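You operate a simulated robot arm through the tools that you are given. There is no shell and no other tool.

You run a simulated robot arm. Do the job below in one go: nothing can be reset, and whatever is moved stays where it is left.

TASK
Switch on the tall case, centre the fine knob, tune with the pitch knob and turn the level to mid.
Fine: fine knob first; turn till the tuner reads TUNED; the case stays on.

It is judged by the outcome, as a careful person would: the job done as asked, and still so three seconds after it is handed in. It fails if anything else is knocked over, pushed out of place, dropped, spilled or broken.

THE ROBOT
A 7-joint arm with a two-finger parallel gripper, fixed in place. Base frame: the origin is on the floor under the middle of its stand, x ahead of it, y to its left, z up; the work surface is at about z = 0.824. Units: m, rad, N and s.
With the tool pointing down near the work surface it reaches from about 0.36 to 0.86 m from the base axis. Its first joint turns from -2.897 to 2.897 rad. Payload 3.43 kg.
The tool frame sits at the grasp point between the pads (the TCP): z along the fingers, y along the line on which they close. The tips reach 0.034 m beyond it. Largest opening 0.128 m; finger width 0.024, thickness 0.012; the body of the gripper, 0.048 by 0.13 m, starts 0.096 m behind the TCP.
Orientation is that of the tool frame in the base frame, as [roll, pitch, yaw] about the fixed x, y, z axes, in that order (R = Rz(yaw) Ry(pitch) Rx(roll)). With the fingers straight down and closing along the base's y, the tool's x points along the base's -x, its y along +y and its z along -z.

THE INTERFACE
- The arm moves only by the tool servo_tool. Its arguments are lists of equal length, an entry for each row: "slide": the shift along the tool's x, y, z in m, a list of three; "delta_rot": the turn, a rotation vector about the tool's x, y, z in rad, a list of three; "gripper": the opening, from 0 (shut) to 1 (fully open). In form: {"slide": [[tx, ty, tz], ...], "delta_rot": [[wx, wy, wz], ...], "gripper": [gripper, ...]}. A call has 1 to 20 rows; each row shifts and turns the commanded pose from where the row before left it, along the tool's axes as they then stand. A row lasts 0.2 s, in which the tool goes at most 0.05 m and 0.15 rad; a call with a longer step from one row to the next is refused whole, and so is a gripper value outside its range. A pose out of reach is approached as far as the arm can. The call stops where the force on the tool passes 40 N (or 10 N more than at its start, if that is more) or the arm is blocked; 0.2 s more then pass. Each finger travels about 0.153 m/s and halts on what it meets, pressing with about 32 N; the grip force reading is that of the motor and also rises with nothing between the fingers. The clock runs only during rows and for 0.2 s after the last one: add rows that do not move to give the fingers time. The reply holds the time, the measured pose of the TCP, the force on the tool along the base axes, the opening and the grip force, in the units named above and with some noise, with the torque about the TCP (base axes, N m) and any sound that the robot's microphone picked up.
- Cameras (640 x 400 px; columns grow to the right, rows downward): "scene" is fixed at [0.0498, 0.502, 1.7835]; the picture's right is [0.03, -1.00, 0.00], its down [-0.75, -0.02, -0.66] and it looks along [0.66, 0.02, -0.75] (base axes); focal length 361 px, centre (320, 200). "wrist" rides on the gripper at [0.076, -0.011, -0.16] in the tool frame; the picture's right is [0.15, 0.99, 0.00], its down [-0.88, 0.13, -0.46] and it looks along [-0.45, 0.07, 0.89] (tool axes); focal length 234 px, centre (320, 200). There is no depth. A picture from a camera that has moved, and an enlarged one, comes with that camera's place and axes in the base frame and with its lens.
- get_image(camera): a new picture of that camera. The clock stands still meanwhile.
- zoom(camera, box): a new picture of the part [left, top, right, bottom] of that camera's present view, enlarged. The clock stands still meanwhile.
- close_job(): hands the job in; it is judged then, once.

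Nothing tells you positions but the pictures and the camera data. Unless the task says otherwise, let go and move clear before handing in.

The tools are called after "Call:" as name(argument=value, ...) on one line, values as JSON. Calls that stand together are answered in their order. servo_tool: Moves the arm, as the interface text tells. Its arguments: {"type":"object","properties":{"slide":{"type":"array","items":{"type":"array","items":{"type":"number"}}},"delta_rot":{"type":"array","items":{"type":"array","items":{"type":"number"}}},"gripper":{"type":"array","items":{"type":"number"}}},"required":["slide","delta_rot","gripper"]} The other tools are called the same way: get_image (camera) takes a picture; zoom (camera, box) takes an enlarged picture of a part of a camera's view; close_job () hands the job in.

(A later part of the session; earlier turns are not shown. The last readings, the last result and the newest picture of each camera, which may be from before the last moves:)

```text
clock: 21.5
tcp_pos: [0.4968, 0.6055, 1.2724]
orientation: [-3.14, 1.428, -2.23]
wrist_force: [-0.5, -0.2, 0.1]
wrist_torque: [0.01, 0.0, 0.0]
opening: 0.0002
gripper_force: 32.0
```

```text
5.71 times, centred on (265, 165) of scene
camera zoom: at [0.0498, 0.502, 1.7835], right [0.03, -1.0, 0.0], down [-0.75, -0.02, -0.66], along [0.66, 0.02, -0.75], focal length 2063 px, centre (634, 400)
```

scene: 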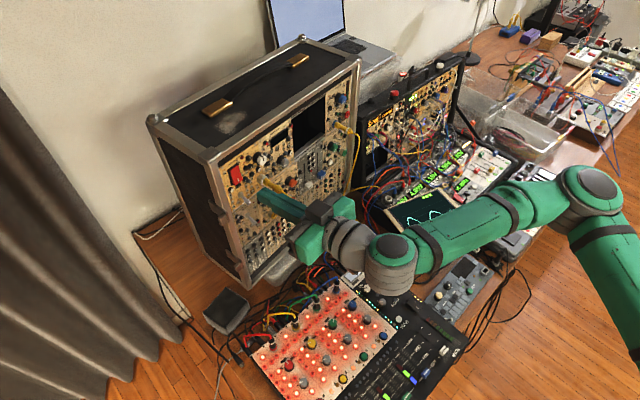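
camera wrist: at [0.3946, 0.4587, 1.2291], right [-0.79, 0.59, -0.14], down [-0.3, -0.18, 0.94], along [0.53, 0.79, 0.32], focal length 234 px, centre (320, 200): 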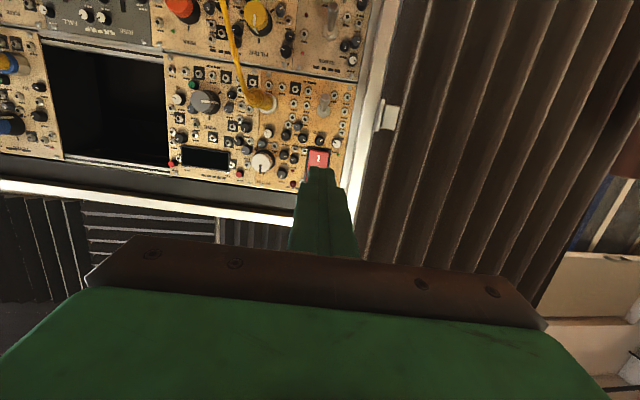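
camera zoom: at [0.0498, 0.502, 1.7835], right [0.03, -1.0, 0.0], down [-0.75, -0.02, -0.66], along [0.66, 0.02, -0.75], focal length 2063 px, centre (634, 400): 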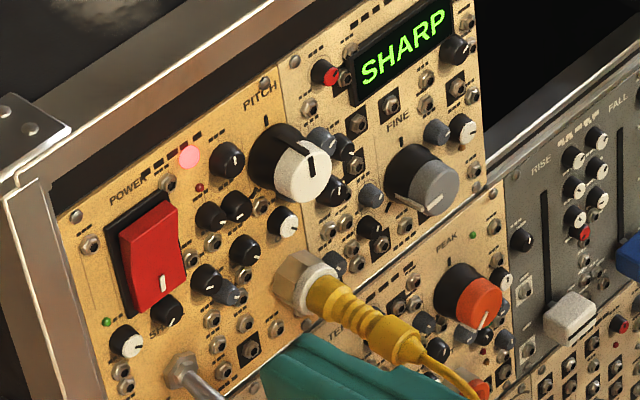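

The FINE pointer is at about 9 o'clock and its centre tick is at 12, so it needs roughly 85° clockwise; neighbouring small knobs sit left and right, while above and below are free. I'll back off, move across in front of FINE, and roll the gripper -90° so the fingers take the knob from above and below.

Call:
servo_tool(slide=[[0, 0, -0.02], [0, 0, -0.02], [0, -0.0315, 0], [0, -0.0315, 0], [0, -0.0315, 0], [0, -0.0315, 0], [0, 0, 0]], delta_rot=[[0, 0, 0], [0, 0, 0], [0, 0, 0], [0, 0, 0], [0, 0, 0], [0, 0, 0], [0, 0, 0]], gripper=[0, 0, 0.2, 0.4, 0.4, 0.4, 0.4])

Call:
servo_tool(slide=[[0, 0, 0], [0, 0, 0], [0, 0, 0], [0, 0, 0], [0, 0, 0], [0, 0, 0], [0, 0, 0], [0, 0, 0], [0, 0, 0], [0, 0, 0], [0, 0, 0], [0, 0, 0]], delta_rot=[[0, 0, -0.1428], [0, 0, -0.1428], [0, 0, -0.1428], [0, 0, -0.1428], [0, 0, -0.1428], [0, 0, -0.1428], [0, 0, -0.1428], [0, 0, -0.1428], [0, 0, -0.1428], [0, 0, -0.1428], [0, 0, -0.1428], [0, 0, 0]], gripper=[0.4, 0.4, 0.4, 0.4, 0.4, 0.4, 0.4, 0.4, 0.4, 0.4, 0.4, 0.4])

Call:
get_image(camera="wrist")

Call:
get_image(camera="scene")

```text
clock: 23.1
tcp_pos: [0.5717, 0.4967, 1.2772]
orientation: [3.141, 1.428, -2.227]
wrist_force: [0.5, -0.4, 0.0]
wrist_torque: [-0.03, -0.02, 0.0]
opening: 0.0512
gripper_force: 0.2
```

```text
clock: 25.7
tcp_pos: [0.5719, 0.4956, 1.2777]
orientation: [-1.712, -0.002, -0.659]
wrist_force: [-0.5, 0.8, 0.1]
wrist_torque: [0.02, -0.01, -0.04]
opening: 0.0514
gripper_force: 0.0
```

```text
taken
camera wrist: at [0.5349, 0.3255, 1.3132], right [0.03, -0.2, -0.98], down [-0.98, 0.17, -0.07], along [0.18, 0.96, -0.19], focal length 234 px, centre (320, 200)
```

wrist: 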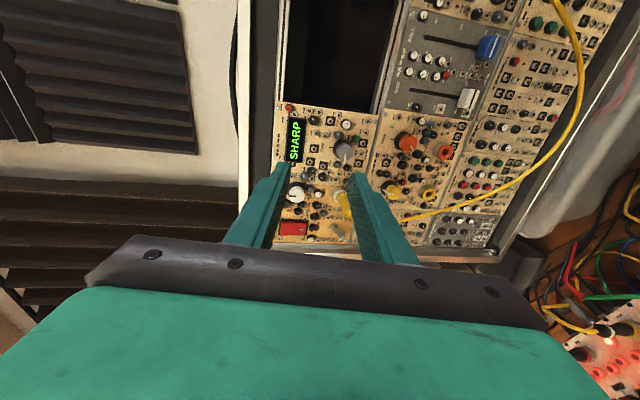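

```text
taken
```

scene: 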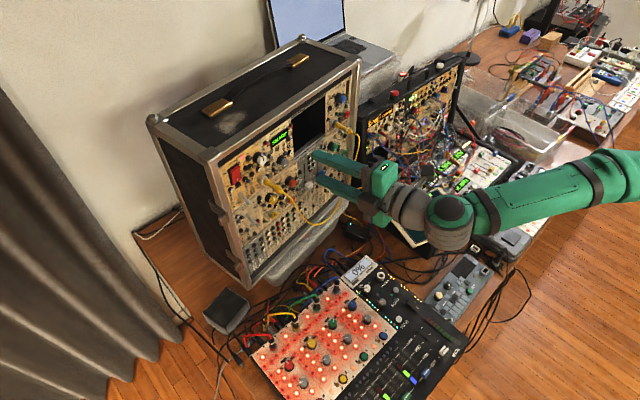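

The roll worked and the fingers now straddle above and below in front of FINE. I'll zoom to refine FINE's position from this new viewpoint.

Call:
zoom(camera="wrist", box=[264, 100, 424, 200])

Call:
zoom(camera="scene", box=[250, 125, 330, 175])

```text
4.00 times, centred on (344, 150) of wrist
camera zoom: at [0.5349, 0.3255, 1.3132], right [0.03, -0.2, -0.98], down [-0.98, 0.17, -0.07], along [0.18, 0.96, -0.19], focal length 937 px, centre (224, 400)
```

zoom: 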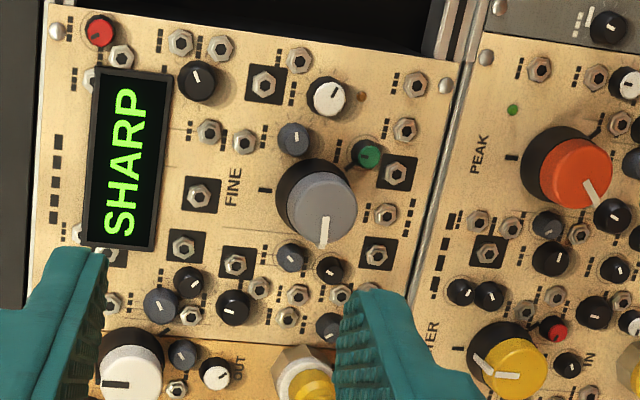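

```text
8.00 times, centred on (290, 150) of scene
camera zoom: at [0.0498, 0.502, 1.7835], right [0.03, -1.0, 0.0], down [-0.75, -0.02, -0.66], along [0.66, 0.02, -0.75], focal length 2888 px, centre (560, 600)
```

zoom: 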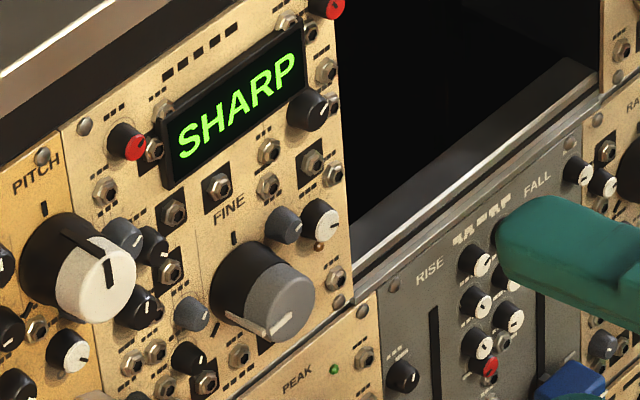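

The new view confirms FINE's cap centre at about (0.650, 0.598, 1.228), with the space above and below it free. I'll line up and advance so the tips overlap the knob by about 1 cm, then look before closing.

Call:
servo_tool(slide=[[0, 0.0152, 0], [0, 0.0152, 0], [0, 0, 0.03], [0, 0, 0.03], [0, 0, 0.025], [0, 0, 0.01], [0, 0, 0]], delta_rot=[[0, 0, 0], [0, 0, 0], [0, 0, 0], [0, 0, 0], [0, 0, 0], [0, 0, 0], [0, 0, 0]], gripper=[0.4, 0.4, 0.4, 0.4, 0.4, 0.4, 0.4])

Call:
get_image(camera="wrist")

Call:
zoom(camera="scene", box=[250, 125, 330, 175])

```text
clock: 27.3
tcp_pos: [0.5845, 0.5074, 1.2671]
orientation: [-1.726, 0.001, -0.662]
wrist_force: [-0.4, -0.1, 0.1]
wrist_torque: [-0.02, 0.02, 0.0]
opening: 0.0512
gripper_force: 0.0
out of reach, approached as far as the arm can: row 1, 2, 3, 4, 5
```

```text
taken
camera wrist: at [0.5474, 0.3374, 1.3028], right [0.02, -0.21, -0.98], down [-0.98, 0.17, -0.06], along [0.18, 0.96, -0.2], focal length 234 px, centre (320, 200)
```

wrist: 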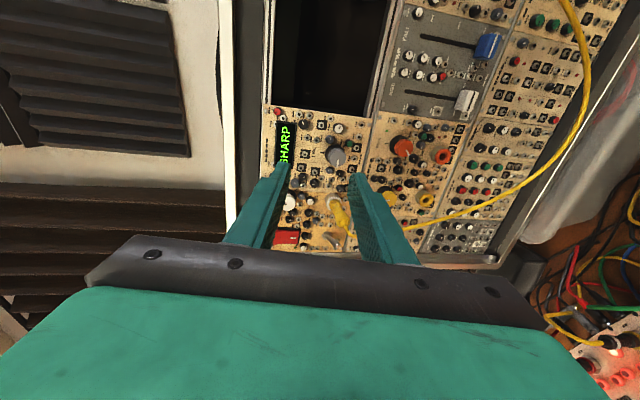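

```text
8.00 times, centred on (290, 150) of scene
camera zoom: at [0.0498, 0.502, 1.7835], right [0.03, -1.0, 0.0], down [-0.75, -0.02, -0.66], along [0.66, 0.02, -0.75], focal length 2888 px, centre (560, 600)
```

zoom: 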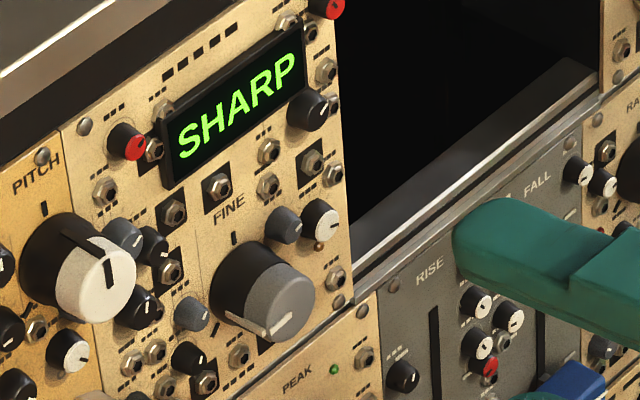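

Going straight down hits the wrist limit again, so I'll tip the tool a little more (to about 12°), then move forward and down together.

Call:
servo_tool(slide=[[0, 0, 0], [-0.001, 0.0033, 0.018], [-0.001, 0.0033, 0.018], [-0.001, 0.0033, 0.018], [0, 0, 0]], delta_rot=[[-0.06, 0, 0], [0, 0, 0], [0, 0, 0], [0, 0, 0], [0, 0, 0]], gripper=[0.4, 0.4, 0.4, 0.4, 0.4])

Call:
get_image(camera="wrist")

```text
clock: 28.5
tcp_pos: [0.6122, 0.5501, 1.2438]
orientation: [-1.775, 0.0, -0.659]
wrist_force: [-0.5, 0.2, -0.3]
wrist_torque: [-0.03, 0.01, 0.03]
opening: 0.0513
gripper_force: 0.1
```

```text
taken
camera wrist: at [0.5771, 0.3815, 1.2889], right [-0.01, -0.25, -0.97], down [-0.99, 0.17, -0.04], along [0.17, 0.95, -0.25], focal length 234 px, centre (320, 200)
```

wrist: 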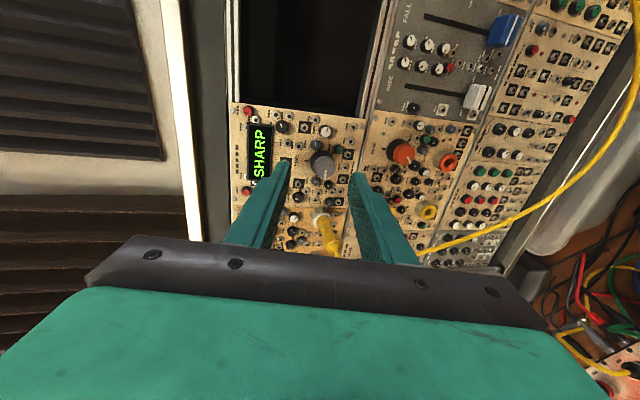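

That worked. I'll close in further, level the tool as much as the arm allows, then check the alignment.

Call:
servo_tool(slide=[[0.0003, 0.001, 0.014], [0.0003, 0.001, 0.012], [0, 0, 0], [0, 0, 0]], delta_rot=[[0, 0, 0], [0, 0, 0], [0.05, 0, 0], [0, 0, 0]], gripper=[0.4, 0.4, 0.4, 0.4])

Call:
zoom(camera="wrist", box=[240, 110, 400, 210])

Call:
zoom(camera="scene", box=[250, 125, 330, 175])

```text
clock: 29.5
tcp_pos: [0.6291, 0.5689, 1.2385]
orientation: [-1.776, -0.002, -0.66]
wrist_force: [-0.1, 0.0, 0.5]
wrist_torque: [0.02, 0.02, -0.01]
opening: 0.0512
gripper_force: 0.1
```

```text
4.00 times, centred on (320, 160) of wrist
camera zoom: at [0.5936, 0.4007, 1.282], right [-0.01, -0.25, -0.97], down [-0.99, 0.17, -0.04], along [0.17, 0.95, -0.25], focal length 937 px, centre (320, 360)
```

zoom: 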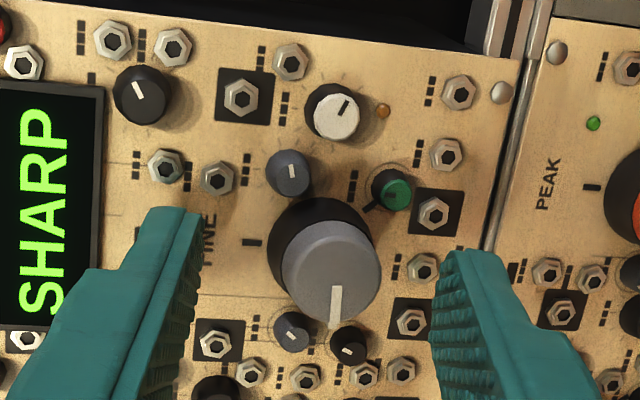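

```text
8.00 times, centred on (290, 150) of scene
camera zoom: at [0.0498, 0.502, 1.7835], right [0.03, -1.0, 0.0], down [-0.75, -0.02, -0.66], along [0.66, 0.02, -0.75], focal length 2888 px, centre (560, 600)
```

zoom: 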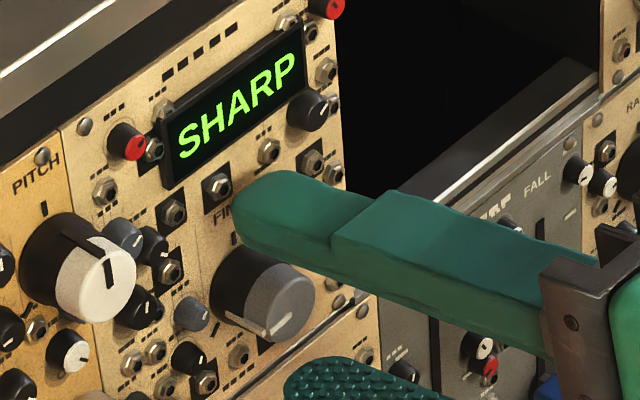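

The knob sits between the fingers, a couple of millimetres below centre. I'll advance the last 13 mm with a small correction and close gently on it.

Call:
servo_tool(slide=[[-0.001, 0.0015, 0.007], [0, 0, 0.006], [0, 0, 0]], delta_rot=[[0, 0, 0], [0, 0, 0], [0, 0, 0]], gripper=[0.4, 0.4, 0.4])

Call:
zoom(camera="wrist", box=[240, 110, 400, 210])

Call:
zoom(camera="scene", box=[250, 125, 330, 175])

```text
clock: 30.3
tcp_pos: [0.6284, 0.5696, 1.2373]
orientation: [-1.774, 0.001, -0.658]
wrist_force: [0.5, -0.4, -0.3]
wrist_torque: [0.01, -0.03, 0.02]
opening: 0.0515
gripper_force: 0.1
out of reach, approached as far as the arm can: row 1, 2
```

```text
4.00 times, centred on (320, 160) of wrist
camera zoom: at [0.5935, 0.4007, 1.282], right [-0.01, -0.25, -0.97], down [-0.99, 0.17, -0.04], along [0.17, 0.95, -0.25], focal length 937 px, centre (320, 360)
```

zoom: 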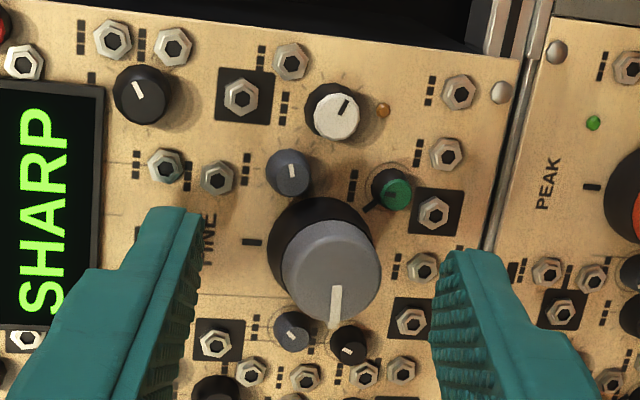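

```text
8.00 times, centred on (290, 150) of scene
camera zoom: at [0.0498, 0.502, 1.7835], right [0.03, -1.0, 0.0], down [-0.75, -0.02, -0.66], along [0.66, 0.02, -0.75], focal length 2888 px, centre (560, 600)
```

zoom: 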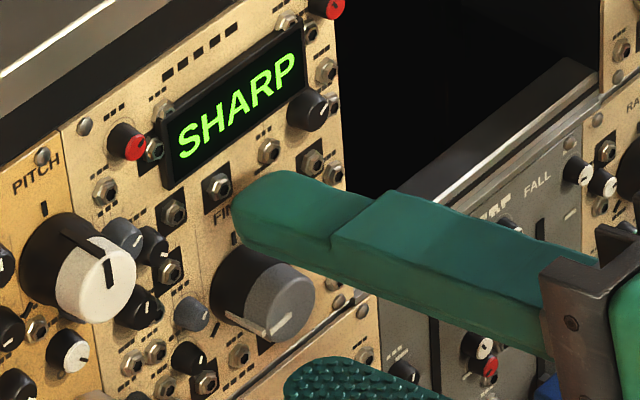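

The levelling seems to have put the command just outside the limit, so the advance was refused. I'll retry the advance at the current tilt.

Call:
servo_tool(slide=[[0, 0, 0], [0, 0.0005, 0.006], [0, 0, 0.006], [0, 0, 0]], delta_rot=[[-0.02, 0, 0], [0, 0, 0], [0, 0, 0], [0, 0, 0]], gripper=[0.4, 0.4, 0.4, 0.4])

```text
clock: 31.2
tcp_pos: [0.6346, 0.5754, 1.2417]
orientation: [-1.753, 0.002, -0.654]
wrist_force: [-22.8, -19.9, 2.9]
wrist_torque: [0.68, -0.76, 0.48]
opening: 0.0496
gripper_force: 0.1
out of reach, approached as far as the arm can: row 1
stopped in row 4: the force on the tool passed its limit at 44 N (the readings are from after the stop); the commanded pose is now the measured one
```

The upper finger touched something at tip depth n ≈ 0.876, so the panel is closer than I thought (about 0.882). I'll back off 6 mm and look.

Call:
servo_tool(slide=[[0, 0, -0.006], [0, 0, 0]], delta_rot=[[0, 0, 0], [0, 0, 0]], gripper=[0.4, 0.4])

Call:
zoom(camera="wrist", box=[240, 110, 400, 210])

Call:
zoom(camera="scene", box=[250, 125, 330, 175])

```text
clock: 31.8
tcp_pos: [0.6349, 0.5706, 1.2401]
orientation: [-1.751, 0.002, -0.662]
wrist_force: [0.6, -0.2, -0.7]
wrist_torque: [-0.02, -0.01, -0.02]
opening: 0.0512
gripper_force: 0.0
```

```text
4.00 times, centred on (320, 160) of wrist
camera zoom: at [0.5982, 0.4019, 1.2811], right [0.0, -0.23, -0.97], down [-0.98, 0.17, -0.04], along [0.17, 0.96, -0.23], focal length 937 px, centre (320, 360)
```

zoom: 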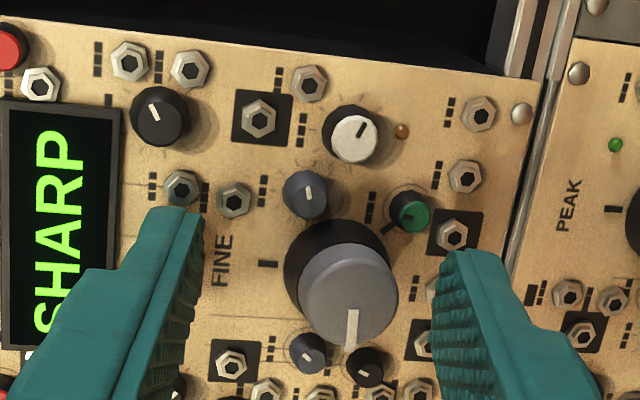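

```text
8.00 times, centred on (290, 150) of scene
camera zoom: at [0.0498, 0.502, 1.7835], right [0.03, -1.0, 0.0], down [-0.75, -0.02, -0.66], along [0.66, 0.02, -0.75], focal length 2888 px, centre (560, 600)
```

zoom: 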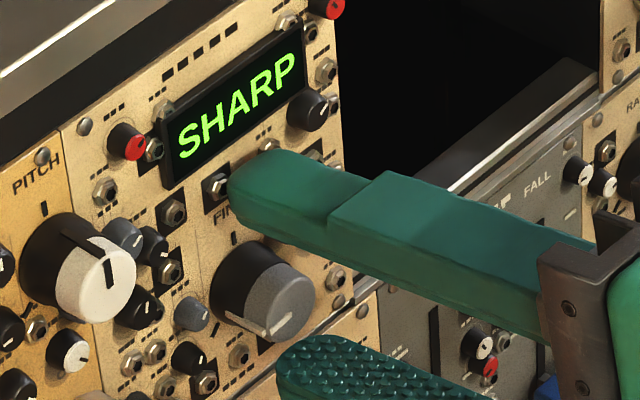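

The knob sits about 6 mm low and 5 mm left of the finger centre now. I'll correct that with a slight extra tilt so the arm can follow.

Call:
servo_tool(slide=[[0, 0, -0.003], [-0.0045, 0.006, 0], [0, 0, 0]], delta_rot=[[-0.025, 0, 0], [0, 0, 0], [0, 0, 0]], gripper=[0.4, 0.4, 0.4])

Call:
zoom(camera="wrist", box=[240, 110, 400, 210])

Call:
zoom(camera="scene", box=[250, 125, 330, 175])

```text
clock: 32.6
tcp_pos: [0.6286, 0.5717, 1.2339]
orientation: [-1.779, 0.003, -0.659]
wrist_force: [0.4, 0.6, 0.1]
wrist_torque: [-0.04, -0.03, 0.0]
opening: 0.0511
gripper_force: 0.1
```

```text
4.00 times, centred on (320, 160) of wrist
camera zoom: at [0.5922, 0.4023, 1.2796], right [-0.01, -0.25, -0.97], down [-0.99, 0.17, -0.03], along [0.17, 0.95, -0.25], focal length 937 px, centre (320, 360)
```

zoom: 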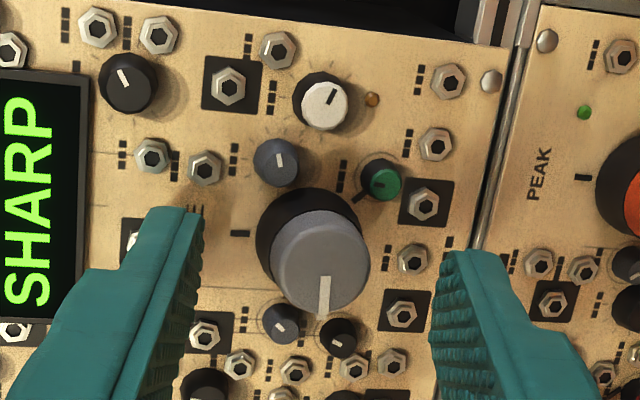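

```text
8.00 times, centred on (290, 150) of scene
camera zoom: at [0.0498, 0.502, 1.7835], right [0.03, -1.0, 0.0], down [-0.75, -0.02, -0.66], along [0.66, 0.02, -0.75], focal length 2888 px, centre (560, 600)
```

zoom: 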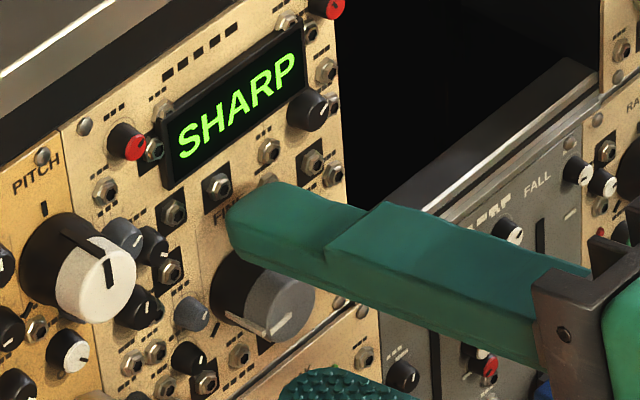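

The earlier contact was the tuner's bezel against the widely open upper finger; FINE's cap is at n ≈ 0.868 and small-knob tops at ≈ 0.882. The knob is now centred, so I'll narrow the opening and advance 6.5 mm.

Call:
servo_tool(slide=[[0, 0, 0], [0.0005, -0.001, 0.0035], [0, 0, 0.003], [0, 0, 0]], delta_rot=[[0, 0, 0], [0, 0, 0], [0, 0, 0], [0, 0, 0]], gripper=[0.29, 0.28, 0.28, 0.28])

Call:
zoom(camera="wrist", box=[240, 110, 400, 210])

Call:
zoom(camera="scene", box=[250, 125, 330, 175])

```text
clock: 33.6
tcp_pos: [0.6314, 0.575, 1.2344]
orientation: [-1.779, 0.001, -0.661]
wrist_force: [-0.3, -0.3, 0.3]
wrist_torque: [0.03, 0.02, 0.0]
opening: 0.0359
gripper_force: 0.1
```

```text
4.00 times, centred on (320, 160) of wrist
camera zoom: at [0.5964, 0.4069, 1.2792], right [-0.01, -0.25, -0.97], down [-0.99, 0.17, -0.03], along [0.17, 0.95, -0.25], focal length 937 px, centre (320, 360)
```

zoom: 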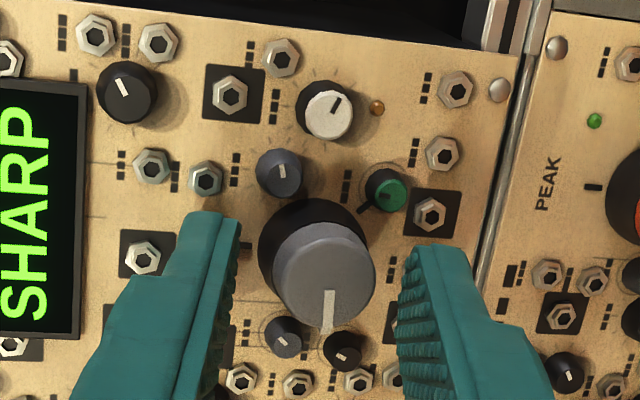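

```text
8.00 times, centred on (290, 150) of scene
camera zoom: at [0.0498, 0.502, 1.7835], right [0.03, -1.0, 0.0], down [-0.75, -0.02, -0.66], along [0.66, 0.02, -0.75], focal length 2888 px, centre (560, 600)
```

zoom: 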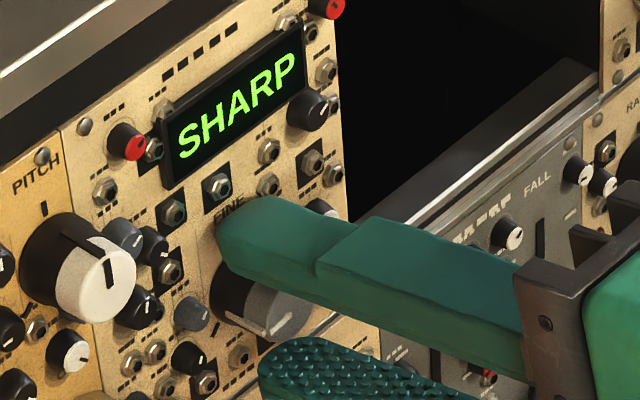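

The knob is centred between the fingers with about 6 mm overlap and nothing touching. I'll close on it.

Call:
servo_tool(slide=[[0, 0, 0], [0, 0, 0], [0, 0, 0]], delta_rot=[[0, 0, 0], [0, 0, 0], [0, 0, 0]], gripper=[0.2, 0.1, 0.1])

Call:
zoom(camera="wrist", box=[240, 110, 400, 210])

```text
clock: 34.4
tcp_pos: [0.6329, 0.5757, 1.2353]
orientation: [-1.777, 0.0, -0.66]
wrist_force: [-0.9, 0.7, -1.1]
wrist_torque: [0.46, -0.32, -0.04]
opening: 0.0234
gripper_force: 44.9
```

```text
4.00 times, centred on (320, 160) of wrist
camera zoom: at [0.5965, 0.4068, 1.2791], right [-0.01, -0.25, -0.97], down [-0.99, 0.17, -0.03], along [0.17, 0.95, -0.25], focal length 937 px, centre (320, 360)
```

zoom: 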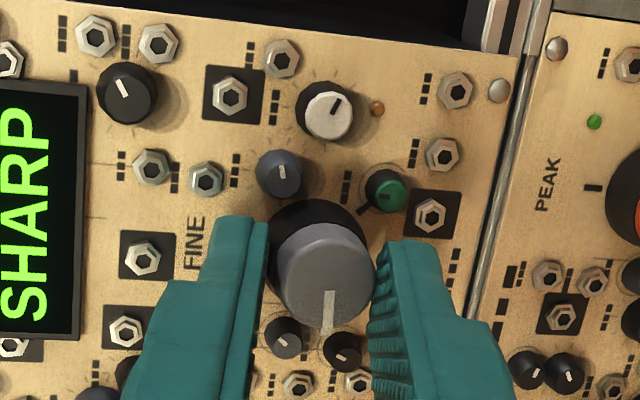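

The knob is held (opening 23 mm, with grip force). I'll start turning it clockwise in small steps.

Call:
servo_tool(slide=[[0, 0, 0], [0, 0, 0], [0, 0, 0], [0, 0, 0], [0, 0, 0]], delta_rot=[[0, 0, 0.1], [0, 0, 0.1], [0, 0, 0.1], [0, 0, 0.1], [0, 0, 0]], gripper=[0.1, 0.1, 0.1, 0.1, 0.1])

Call:
zoom(camera="wrist", box=[240, 110, 400, 210])

Call:
zoom(camera="scene", box=[250, 125, 330, 175])

```text
clock: 35.6
tcp_pos: [0.6319, 0.575, 1.235]
orientation: [-1.793, 0.393, -0.748]
wrist_force: [-3.1, -6.9, 3.7]
wrist_torque: [0.43, -0.39, 0.25]
opening: 0.0226
gripper_force: 44.9
```

```text
4.00 times, centred on (320, 160) of wrist
camera zoom: at [0.5913, 0.4024, 1.2497], right [-0.32, 0.0, -0.95], down [-0.93, 0.21, 0.31], along [0.2, 0.98, -0.07], focal length 937 px, centre (320, 360)
```

zoom: 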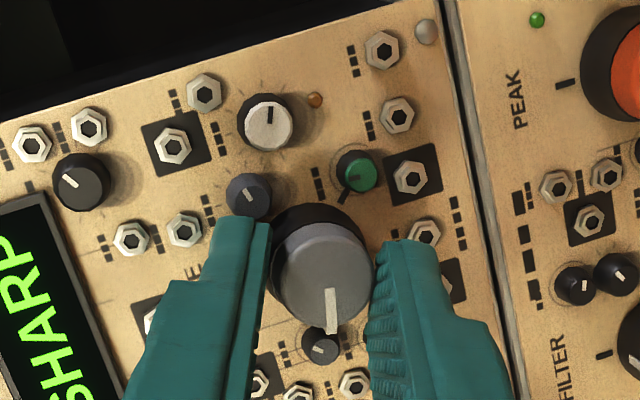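

```text
8.00 times, centred on (290, 150) of scene
camera zoom: at [0.0498, 0.502, 1.7835], right [0.03, -1.0, 0.0], down [-0.75, -0.02, -0.66], along [0.66, 0.02, -0.75], focal length 2888 px, centre (560, 600)
```

zoom: 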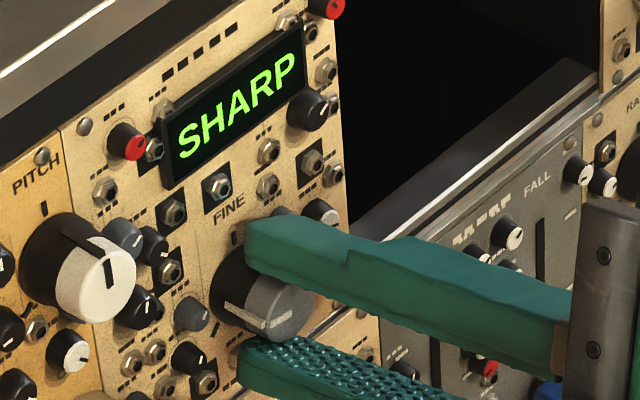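

The knob turns with the gripper; the pointer is now about at 9 o'clock, having started about 17° below that. I'll continue clockwise.

Call:
servo_tool(slide=[[0, 0, 0], [0, 0, 0], [0, 0, 0], [0, 0, 0], [0, 0, 0], [0, 0, 0]], delta_rot=[[0, 0, 0.1], [0, 0, 0.1], [0, 0, 0.1], [0, 0, 0.1], [0, 0, 0.1], [0, 0, 0]], gripper=[0.1, 0.1, 0.1, 0.1, 0.1, 0.1])

Call:
zoom(camera="wrist", box=[240, 110, 400, 210])

Call:
zoom(camera="scene", box=[250, 125, 330, 175])

```text
clock: 37.0
tcp_pos: [0.6323, 0.5742, 1.2351]
orientation: [-1.895, 0.876, -0.912]
wrist_force: [0.2, -10.3, 10.6]
wrist_torque: [0.79, -0.69, -0.2]
opening: 0.0219
gripper_force: 44.8
```

```text
4.00 times, centred on (320, 160) of wrist
camera zoom: at [0.5729, 0.4082, 1.2175], right [-0.63, 0.3, -0.71], down [-0.71, 0.14, 0.69], along [0.31, 0.94, 0.12], focal length 937 px, centre (320, 360)
```

zoom: 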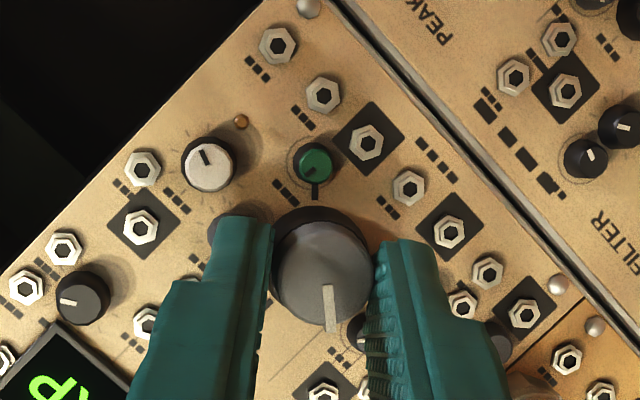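

```text
8.00 times, centred on (290, 150) of scene
camera zoom: at [0.0498, 0.502, 1.7835], right [0.03, -1.0, 0.0], down [-0.75, -0.02, -0.66], along [0.66, 0.02, -0.75], focal length 2888 px, centre (560, 600)
```

zoom: 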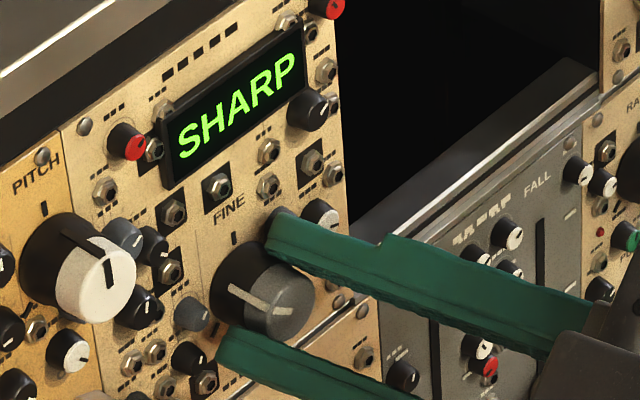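

The pointer is now roughly 45–50° short of the centre tick, still following the gripper. I'll continue for about 34° more and then measure.

Call:
servo_tool(slide=[[0, 0, 0], [0, 0, 0], [0, 0, 0], [0, 0, 0], [0, 0, 0], [0, 0, 0], [0, 0, 0]], delta_rot=[[0, 0, 0.1], [0, 0, 0.1], [0, 0, 0.1], [0, 0, 0.1], [0, 0, 0.1], [0, 0, 0.1], [0, 0, 0]], gripper=[0.1, 0.1, 0.1, 0.1, 0.1, 0.1, 0.1])

Call:
zoom(camera="wrist", box=[240, 110, 400, 210])

Call:
zoom(camera="scene", box=[250, 125, 330, 175])

```text
clock: 38.6
tcp_pos: [0.6329, 0.5743, 1.2355]
orientation: [-2.825, 1.355, -1.908]
wrist_force: [11.4, -6.1, 14.8]
wrist_torque: [0.83, -0.76, -0.41]
opening: 0.0206
gripper_force: 45.2
```

```text
4.00 times, centred on (320, 160) of wrist
camera zoom: at [0.5395, 0.4285, 1.1955], right [-0.8, 0.57, -0.21], down [-0.31, -0.1, 0.94], along [0.51, 0.82, 0.25], focal length 937 px, centre (320, 360)
```

zoom: 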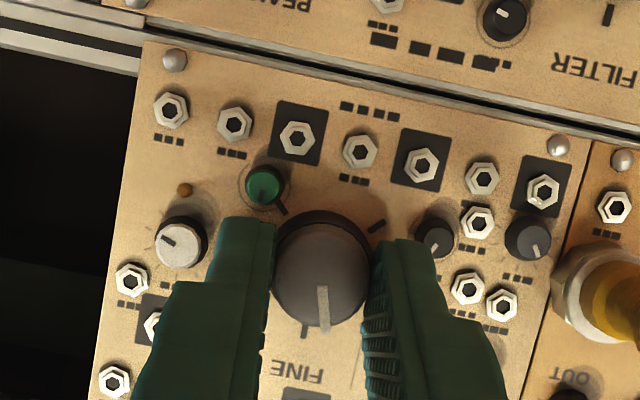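

```text
8.00 times, centred on (290, 150) of scene
camera zoom: at [0.0498, 0.502, 1.7835], right [0.03, -1.0, 0.0], down [-0.75, -0.02, -0.66], along [0.66, 0.02, -0.75], focal length 2888 px, centre (560, 600)
```

zoom: 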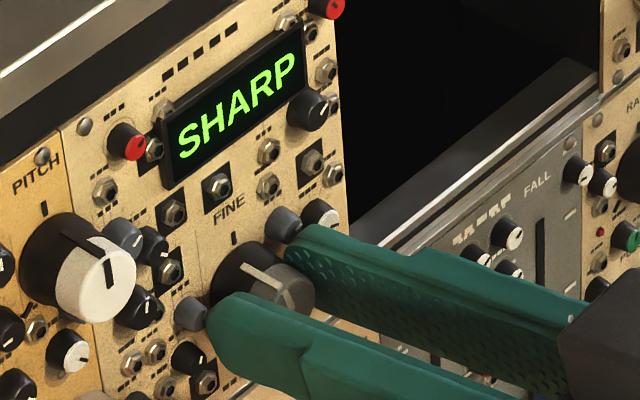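

The centre tick is now visible just left of the pointer in this inverted view, so about 16° of clockwise turn remains. I'll turn 0.26 rad and re-measure.

Call:
servo_tool(slide=[[0, 0, 0], [0, 0, 0], [0, 0, 0], [0, 0, 0]], delta_rot=[[0, 0, 0.1], [0, 0, 0.1], [0, 0, 0.06], [0, 0, 0]], gripper=[0.1, 0.1, 0.1, 0.1])

Call:
zoom(camera="wrist", box=[260, 120, 388, 200])

Call:
zoom(camera="scene", box=[250, 125, 330, 175])

```text
clock: 39.6
tcp_pos: [0.6331, 0.5736, 1.2346]
orientation: [2.404, 1.29, -2.988]
wrist_force: [14.8, -7.3, 14.6]
wrist_torque: [0.27, -0.38, 0.1]
opening: 0.0211
gripper_force: 44.6
```

```text
5.00 times, centred on (324, 160) of wrist
camera zoom: at [0.5237, 0.4403, 1.1936], right [-0.78, 0.62, 0.04], down [-0.13, -0.23, 0.96], along [0.61, 0.75, 0.26], focal length 1171 px, centre (300, 400)
```

zoom: 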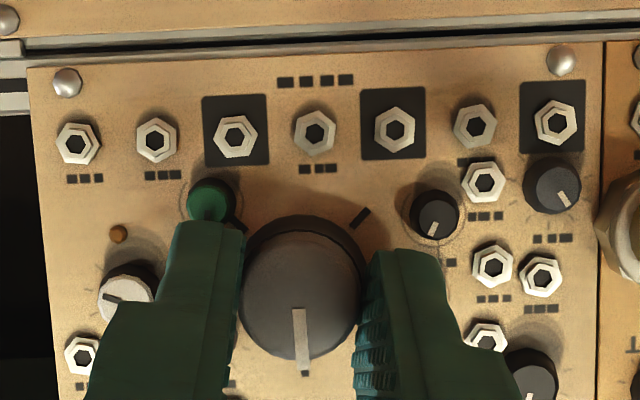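

```text
8.00 times, centred on (290, 150) of scene
camera zoom: at [0.0498, 0.502, 1.7835], right [0.03, -1.0, 0.0], down [-0.75, -0.02, -0.66], along [0.66, 0.02, -0.75], focal length 2888 px, centre (560, 600)
```

zoom: 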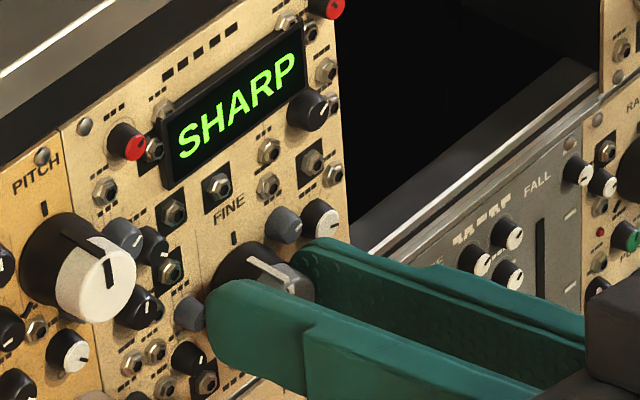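

The pointer now sits right over the centre tick. I'll zoom in tighter to judge the remaining error.

Call:
zoom(camera="wrist", box=[300, 160, 348, 190])

Call:
zoom(camera="scene", box=[270, 144, 302, 164])

```text
13.33 times, centred on (324, 175) of wrist
camera zoom: at [0.5237, 0.4403, 1.1936], right [-0.78, 0.62, 0.04], down [-0.13, -0.23, 0.96], along [0.61, 0.75, 0.26], focal length 3122 px, centre (267, 533)
```

zoom: 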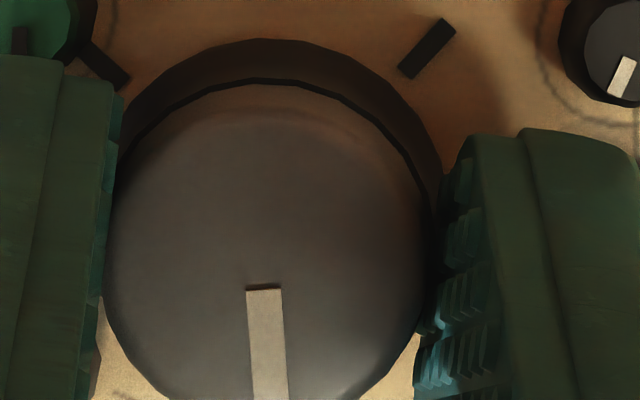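

```text
16.00 times, centred on (286, 154) of scene
camera zoom: at [0.0498, 0.502, 1.7835], right [0.03, -1.0, 0.0], down [-0.75, -0.02, -0.66], along [0.66, 0.02, -0.75], focal length 5776 px, centre (864, 936)
```

zoom: 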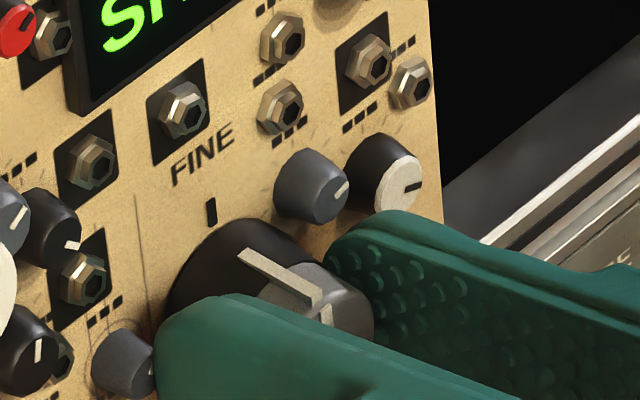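

The pointer is within about 1° of the 12 o'clock tick in both views. I'll release, back straight off and verify that it stays there.

Call:
servo_tool(slide=[[0, 0, 0], [0, 0, 0], [0, 0, -0.01], [0, 0, -0.02], [0, 0, -0.02], [0, 0, 0]], delta_rot=[[0, 0, 0], [0, 0, 0], [0, 0, 0], [0, 0, 0], [0, 0, 0], [0, 0, 0]], gripper=[0.25, 0.28, 0.28, 0.28, 0.28, 0.28])

Call:
zoom(camera="wrist", box=[260, 100, 388, 180])

Call:
zoom(camera="scene", box=[250, 125, 330, 175])

```text
clock: 41.0
tcp_pos: [0.6018, 0.5358, 1.2458]
orientation: [2.406, 1.289, -2.984]
wrist_force: [0.6, 1.1, 0.2]
wrist_torque: [0.02, -0.01, -0.02]
opening: 0.0359
gripper_force: 0.0
```

```text
5.00 times, centred on (324, 140) of wrist
camera zoom: at [0.493, 0.4021, 1.2035], right [-0.78, 0.62, 0.04], down [-0.13, -0.23, 0.96], along [0.61, 0.75, 0.26], focal length 1171 px, centre (300, 500)
```

zoom: 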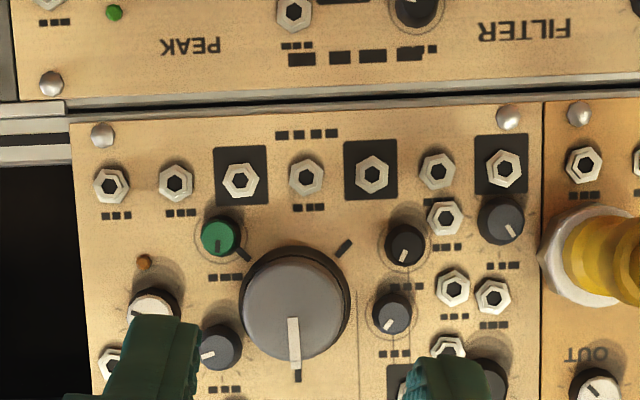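

```text
8.00 times, centred on (290, 150) of scene
camera zoom: at [0.0498, 0.502, 1.7835], right [0.03, -1.0, 0.0], down [-0.75, -0.02, -0.66], along [0.66, 0.02, -0.75], focal length 2888 px, centre (560, 600)
```

zoom: 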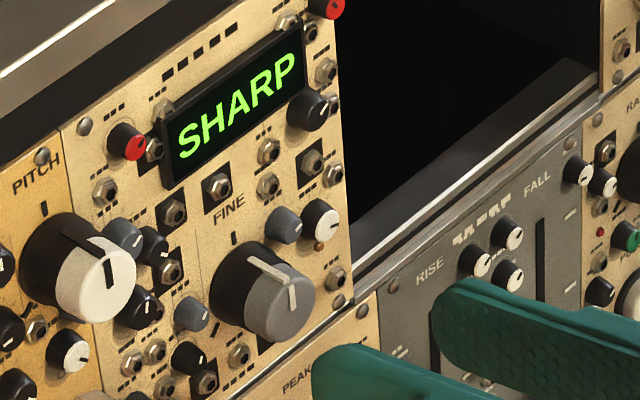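

Call:
zoom(camera="wrist", box=[300, 140, 348, 170])

Call:
zoom(camera="scene", box=[270, 148, 302, 168])

Call:
get_image(camera="scene")

```text
13.33 times, centred on (324, 155) of wrist
camera zoom: at [0.493, 0.4021, 1.2035], right [-0.78, 0.62, 0.04], down [-0.13, -0.23, 0.96], along [0.61, 0.75, 0.26], focal length 3122 px, centre (267, 800)
```

zoom: 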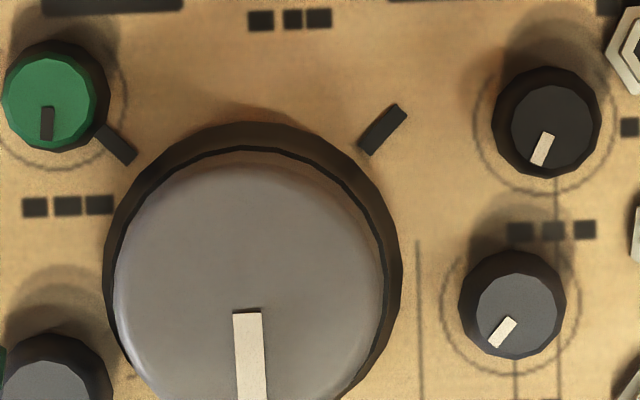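

```text
16.00 times, centred on (286, 158) of scene
camera zoom: at [0.0498, 0.502, 1.7835], right [0.03, -1.0, 0.0], down [-0.75, -0.02, -0.66], along [0.66, 0.02, -0.75], focal length 5776 px, centre (864, 872)
```

zoom: 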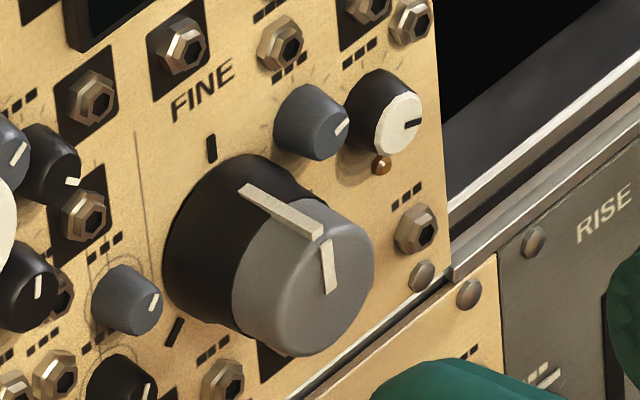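

```text
taken
```

scene: 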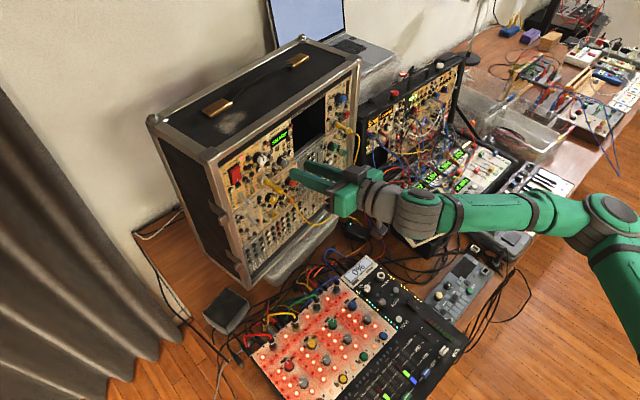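

FINE is centred: the pointer lines up with the tick within about a degree after release, and the tuner still reads SHARP. Next is PITCH at about (0.60, 0.635, 1.283); I'll go up first to stay clear of the yellow plug, then left, then level slightly.

Call:
servo_tool(slide=[[-0.026, 0.005, -0.0055], [-0.026, 0.005, -0.0055], [0.006, 0.031, 0], [0.006, 0.031, 0], [0, 0, 0]], delta_rot=[[0, 0, 0], [0, 0, 0], [0, 0, 0], [0, 0, 0], [0, 0, 0]], gripper=[0.3, 0.3, 0.3, 0.3, 0.3])

Call:
get_image(camera="wrist")

Call:
zoom(camera="wrist", box=[240, 100, 400, 200])

Call:
zoom(camera="scene", box=[230, 125, 326, 185])

```text
clock: 42.2
tcp_pos: [0.5527, 0.5753, 1.2985]
orientation: [2.411, 1.29, -2.982]
wrist_force: [-0.1, 0.3, 0.3]
wrist_torque: [0.03, 0.0, -0.01]
opening: 0.0384
gripper_force: 0.0
```

```text
taken
camera wrist: at [0.4433, 0.4415, 1.257], right [-0.78, 0.62, 0.04], down [-0.13, -0.23, 0.96], along [0.61, 0.75, 0.26], focal length 234 px, centre (320, 200)
```

wrist: 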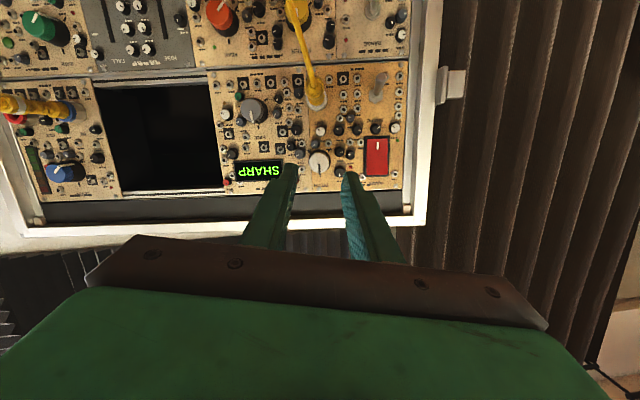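

```text
4.00 times, centred on (320, 150) of wrist
camera zoom: at [0.4433, 0.4415, 1.257], right [-0.78, 0.62, 0.04], down [-0.13, -0.23, 0.96], along [0.61, 0.75, 0.26], focal length 937 px, centre (320, 400)
```

zoom: 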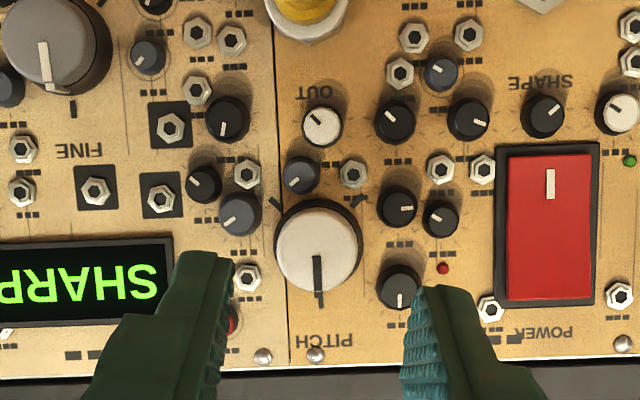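

```text
6.67 times, centred on (278, 155) of scene
camera zoom: at [0.0498, 0.502, 1.7835], right [0.03, -1.0, 0.0], down [-0.75, -0.02, -0.66], along [0.66, 0.02, -0.75], focal length 2407 px, centre (600, 500)
```

zoom: 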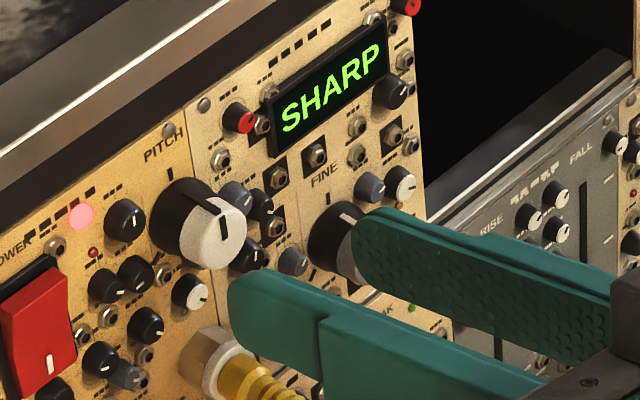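

The gripper is lined up with PITCH, whose pointer is near 12 o'clock. I'll advance most of the way and level the tool slightly.

Call:
servo_tool(slide=[[0, 0, 0.018], [0, 0, 0.017], [0, 0, 0], [0, 0, 0]], delta_rot=[[0, 0, 0], [0, 0, 0], [-0.0095, -0.049, 0], [0, 0, 0]], gripper=[0.3, 0.3, 0.3, 0.3])

Call:
zoom(camera="wrist", box=[240, 110, 400, 210])

Call:
zoom(camera="scene", box=[230, 125, 326, 185])

```text
clock: 43.2
tcp_pos: [0.5729, 0.6027, 1.2917]
orientation: [2.265, 1.324, -3.119]
wrist_force: [-0.5, -0.5, 0.4]
wrist_torque: [-0.02, 0.02, 0.03]
opening: 0.0384
gripper_force: 0.0
```

```text
4.00 times, centred on (320, 160) of wrist
camera zoom: at [0.4652, 0.4703, 1.242], right [-0.79, 0.62, 0.04], down [-0.16, -0.27, 0.95], along [0.6, 0.74, 0.31], focal length 937 px, centre (320, 360)
```

zoom: 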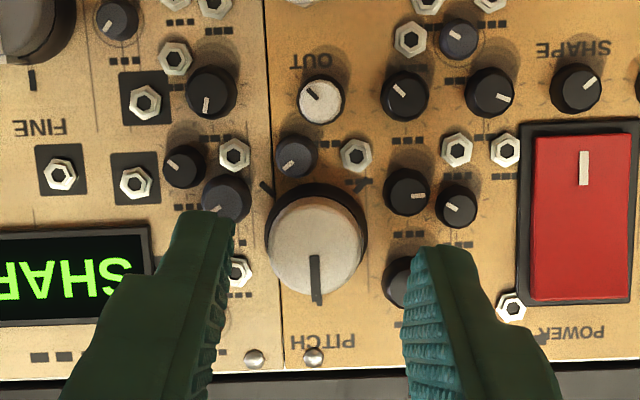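

```text
6.67 times, centred on (278, 155) of scene
camera zoom: at [0.0498, 0.502, 1.7835], right [0.03, -1.0, 0.0], down [-0.75, -0.02, -0.66], along [0.66, 0.02, -0.75], focal length 2407 px, centre (600, 500)
```

zoom: 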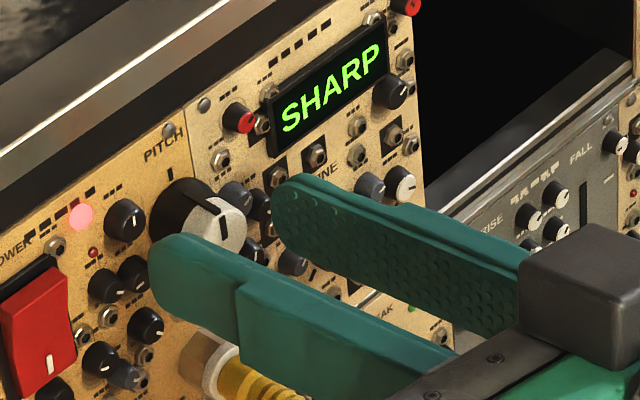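

Alignment is good: the knob is centred between the fingers and the tilt is down to 9°. I'll advance the last 14 mm and close on PITCH.

Call:
servo_tool(slide=[[0.001, 0, 0.007], [0, 0, 0.007], [0, 0, 0]], delta_rot=[[0, 0, 0], [0, 0, 0], [0, 0, 0]], gripper=[0.3, 0.3, 0.3])

Call:
servo_tool(slide=[[0, 0, 0], [0, 0, 0], [0, 0, 0]], delta_rot=[[0, 0, 0], [0, 0, 0], [0, 0, 0]], gripper=[0.2, 0.1, 0.1])

Call:
zoom(camera="wrist", box=[240, 110, 400, 210])

Call:
zoom(camera="scene", box=[230, 125, 326, 185])

```text
clock: 44.0
tcp_pos: [0.5813, 0.6141, 1.288]
orientation: [2.265, 1.324, -3.12]
wrist_force: [-0.8, 0.6, -0.8]
wrist_torque: [-0.01, 0.0, 0.03]
opening: 0.0383
gripper_force: 0.0
```

```text
clock: 44.8
tcp_pos: [0.5822, 0.6131, 1.2885]
orientation: [2.268, 1.324, -3.12]
wrist_force: [3.7, -4.6, -0.7]
wrist_torque: [-0.02, -0.02, 0.35]
opening: 0.0209
gripper_force: 45.1
```

```text
4.00 times, centred on (320, 160) of wrist
camera zoom: at [0.4744, 0.4807, 1.2388], right [-0.78, 0.62, 0.04], down [-0.16, -0.27, 0.95], along [0.6, 0.74, 0.31], focal length 937 px, centre (320, 360)
```

zoom: 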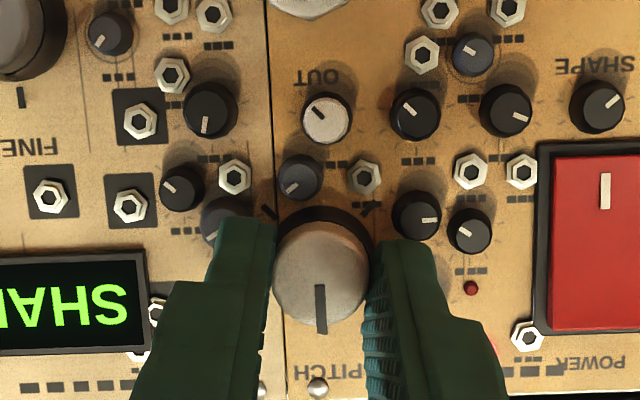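

```text
6.67 times, centred on (278, 155) of scene
camera zoom: at [0.0498, 0.502, 1.7835], right [0.03, -1.0, 0.0], down [-0.75, -0.02, -0.66], along [0.66, 0.02, -0.75], focal length 2407 px, centre (600, 500)
```

zoom: 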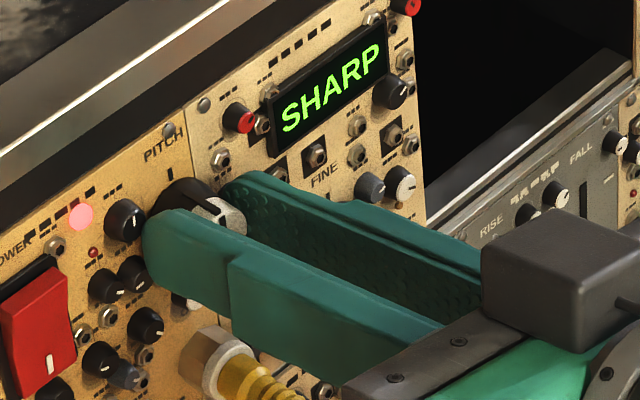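

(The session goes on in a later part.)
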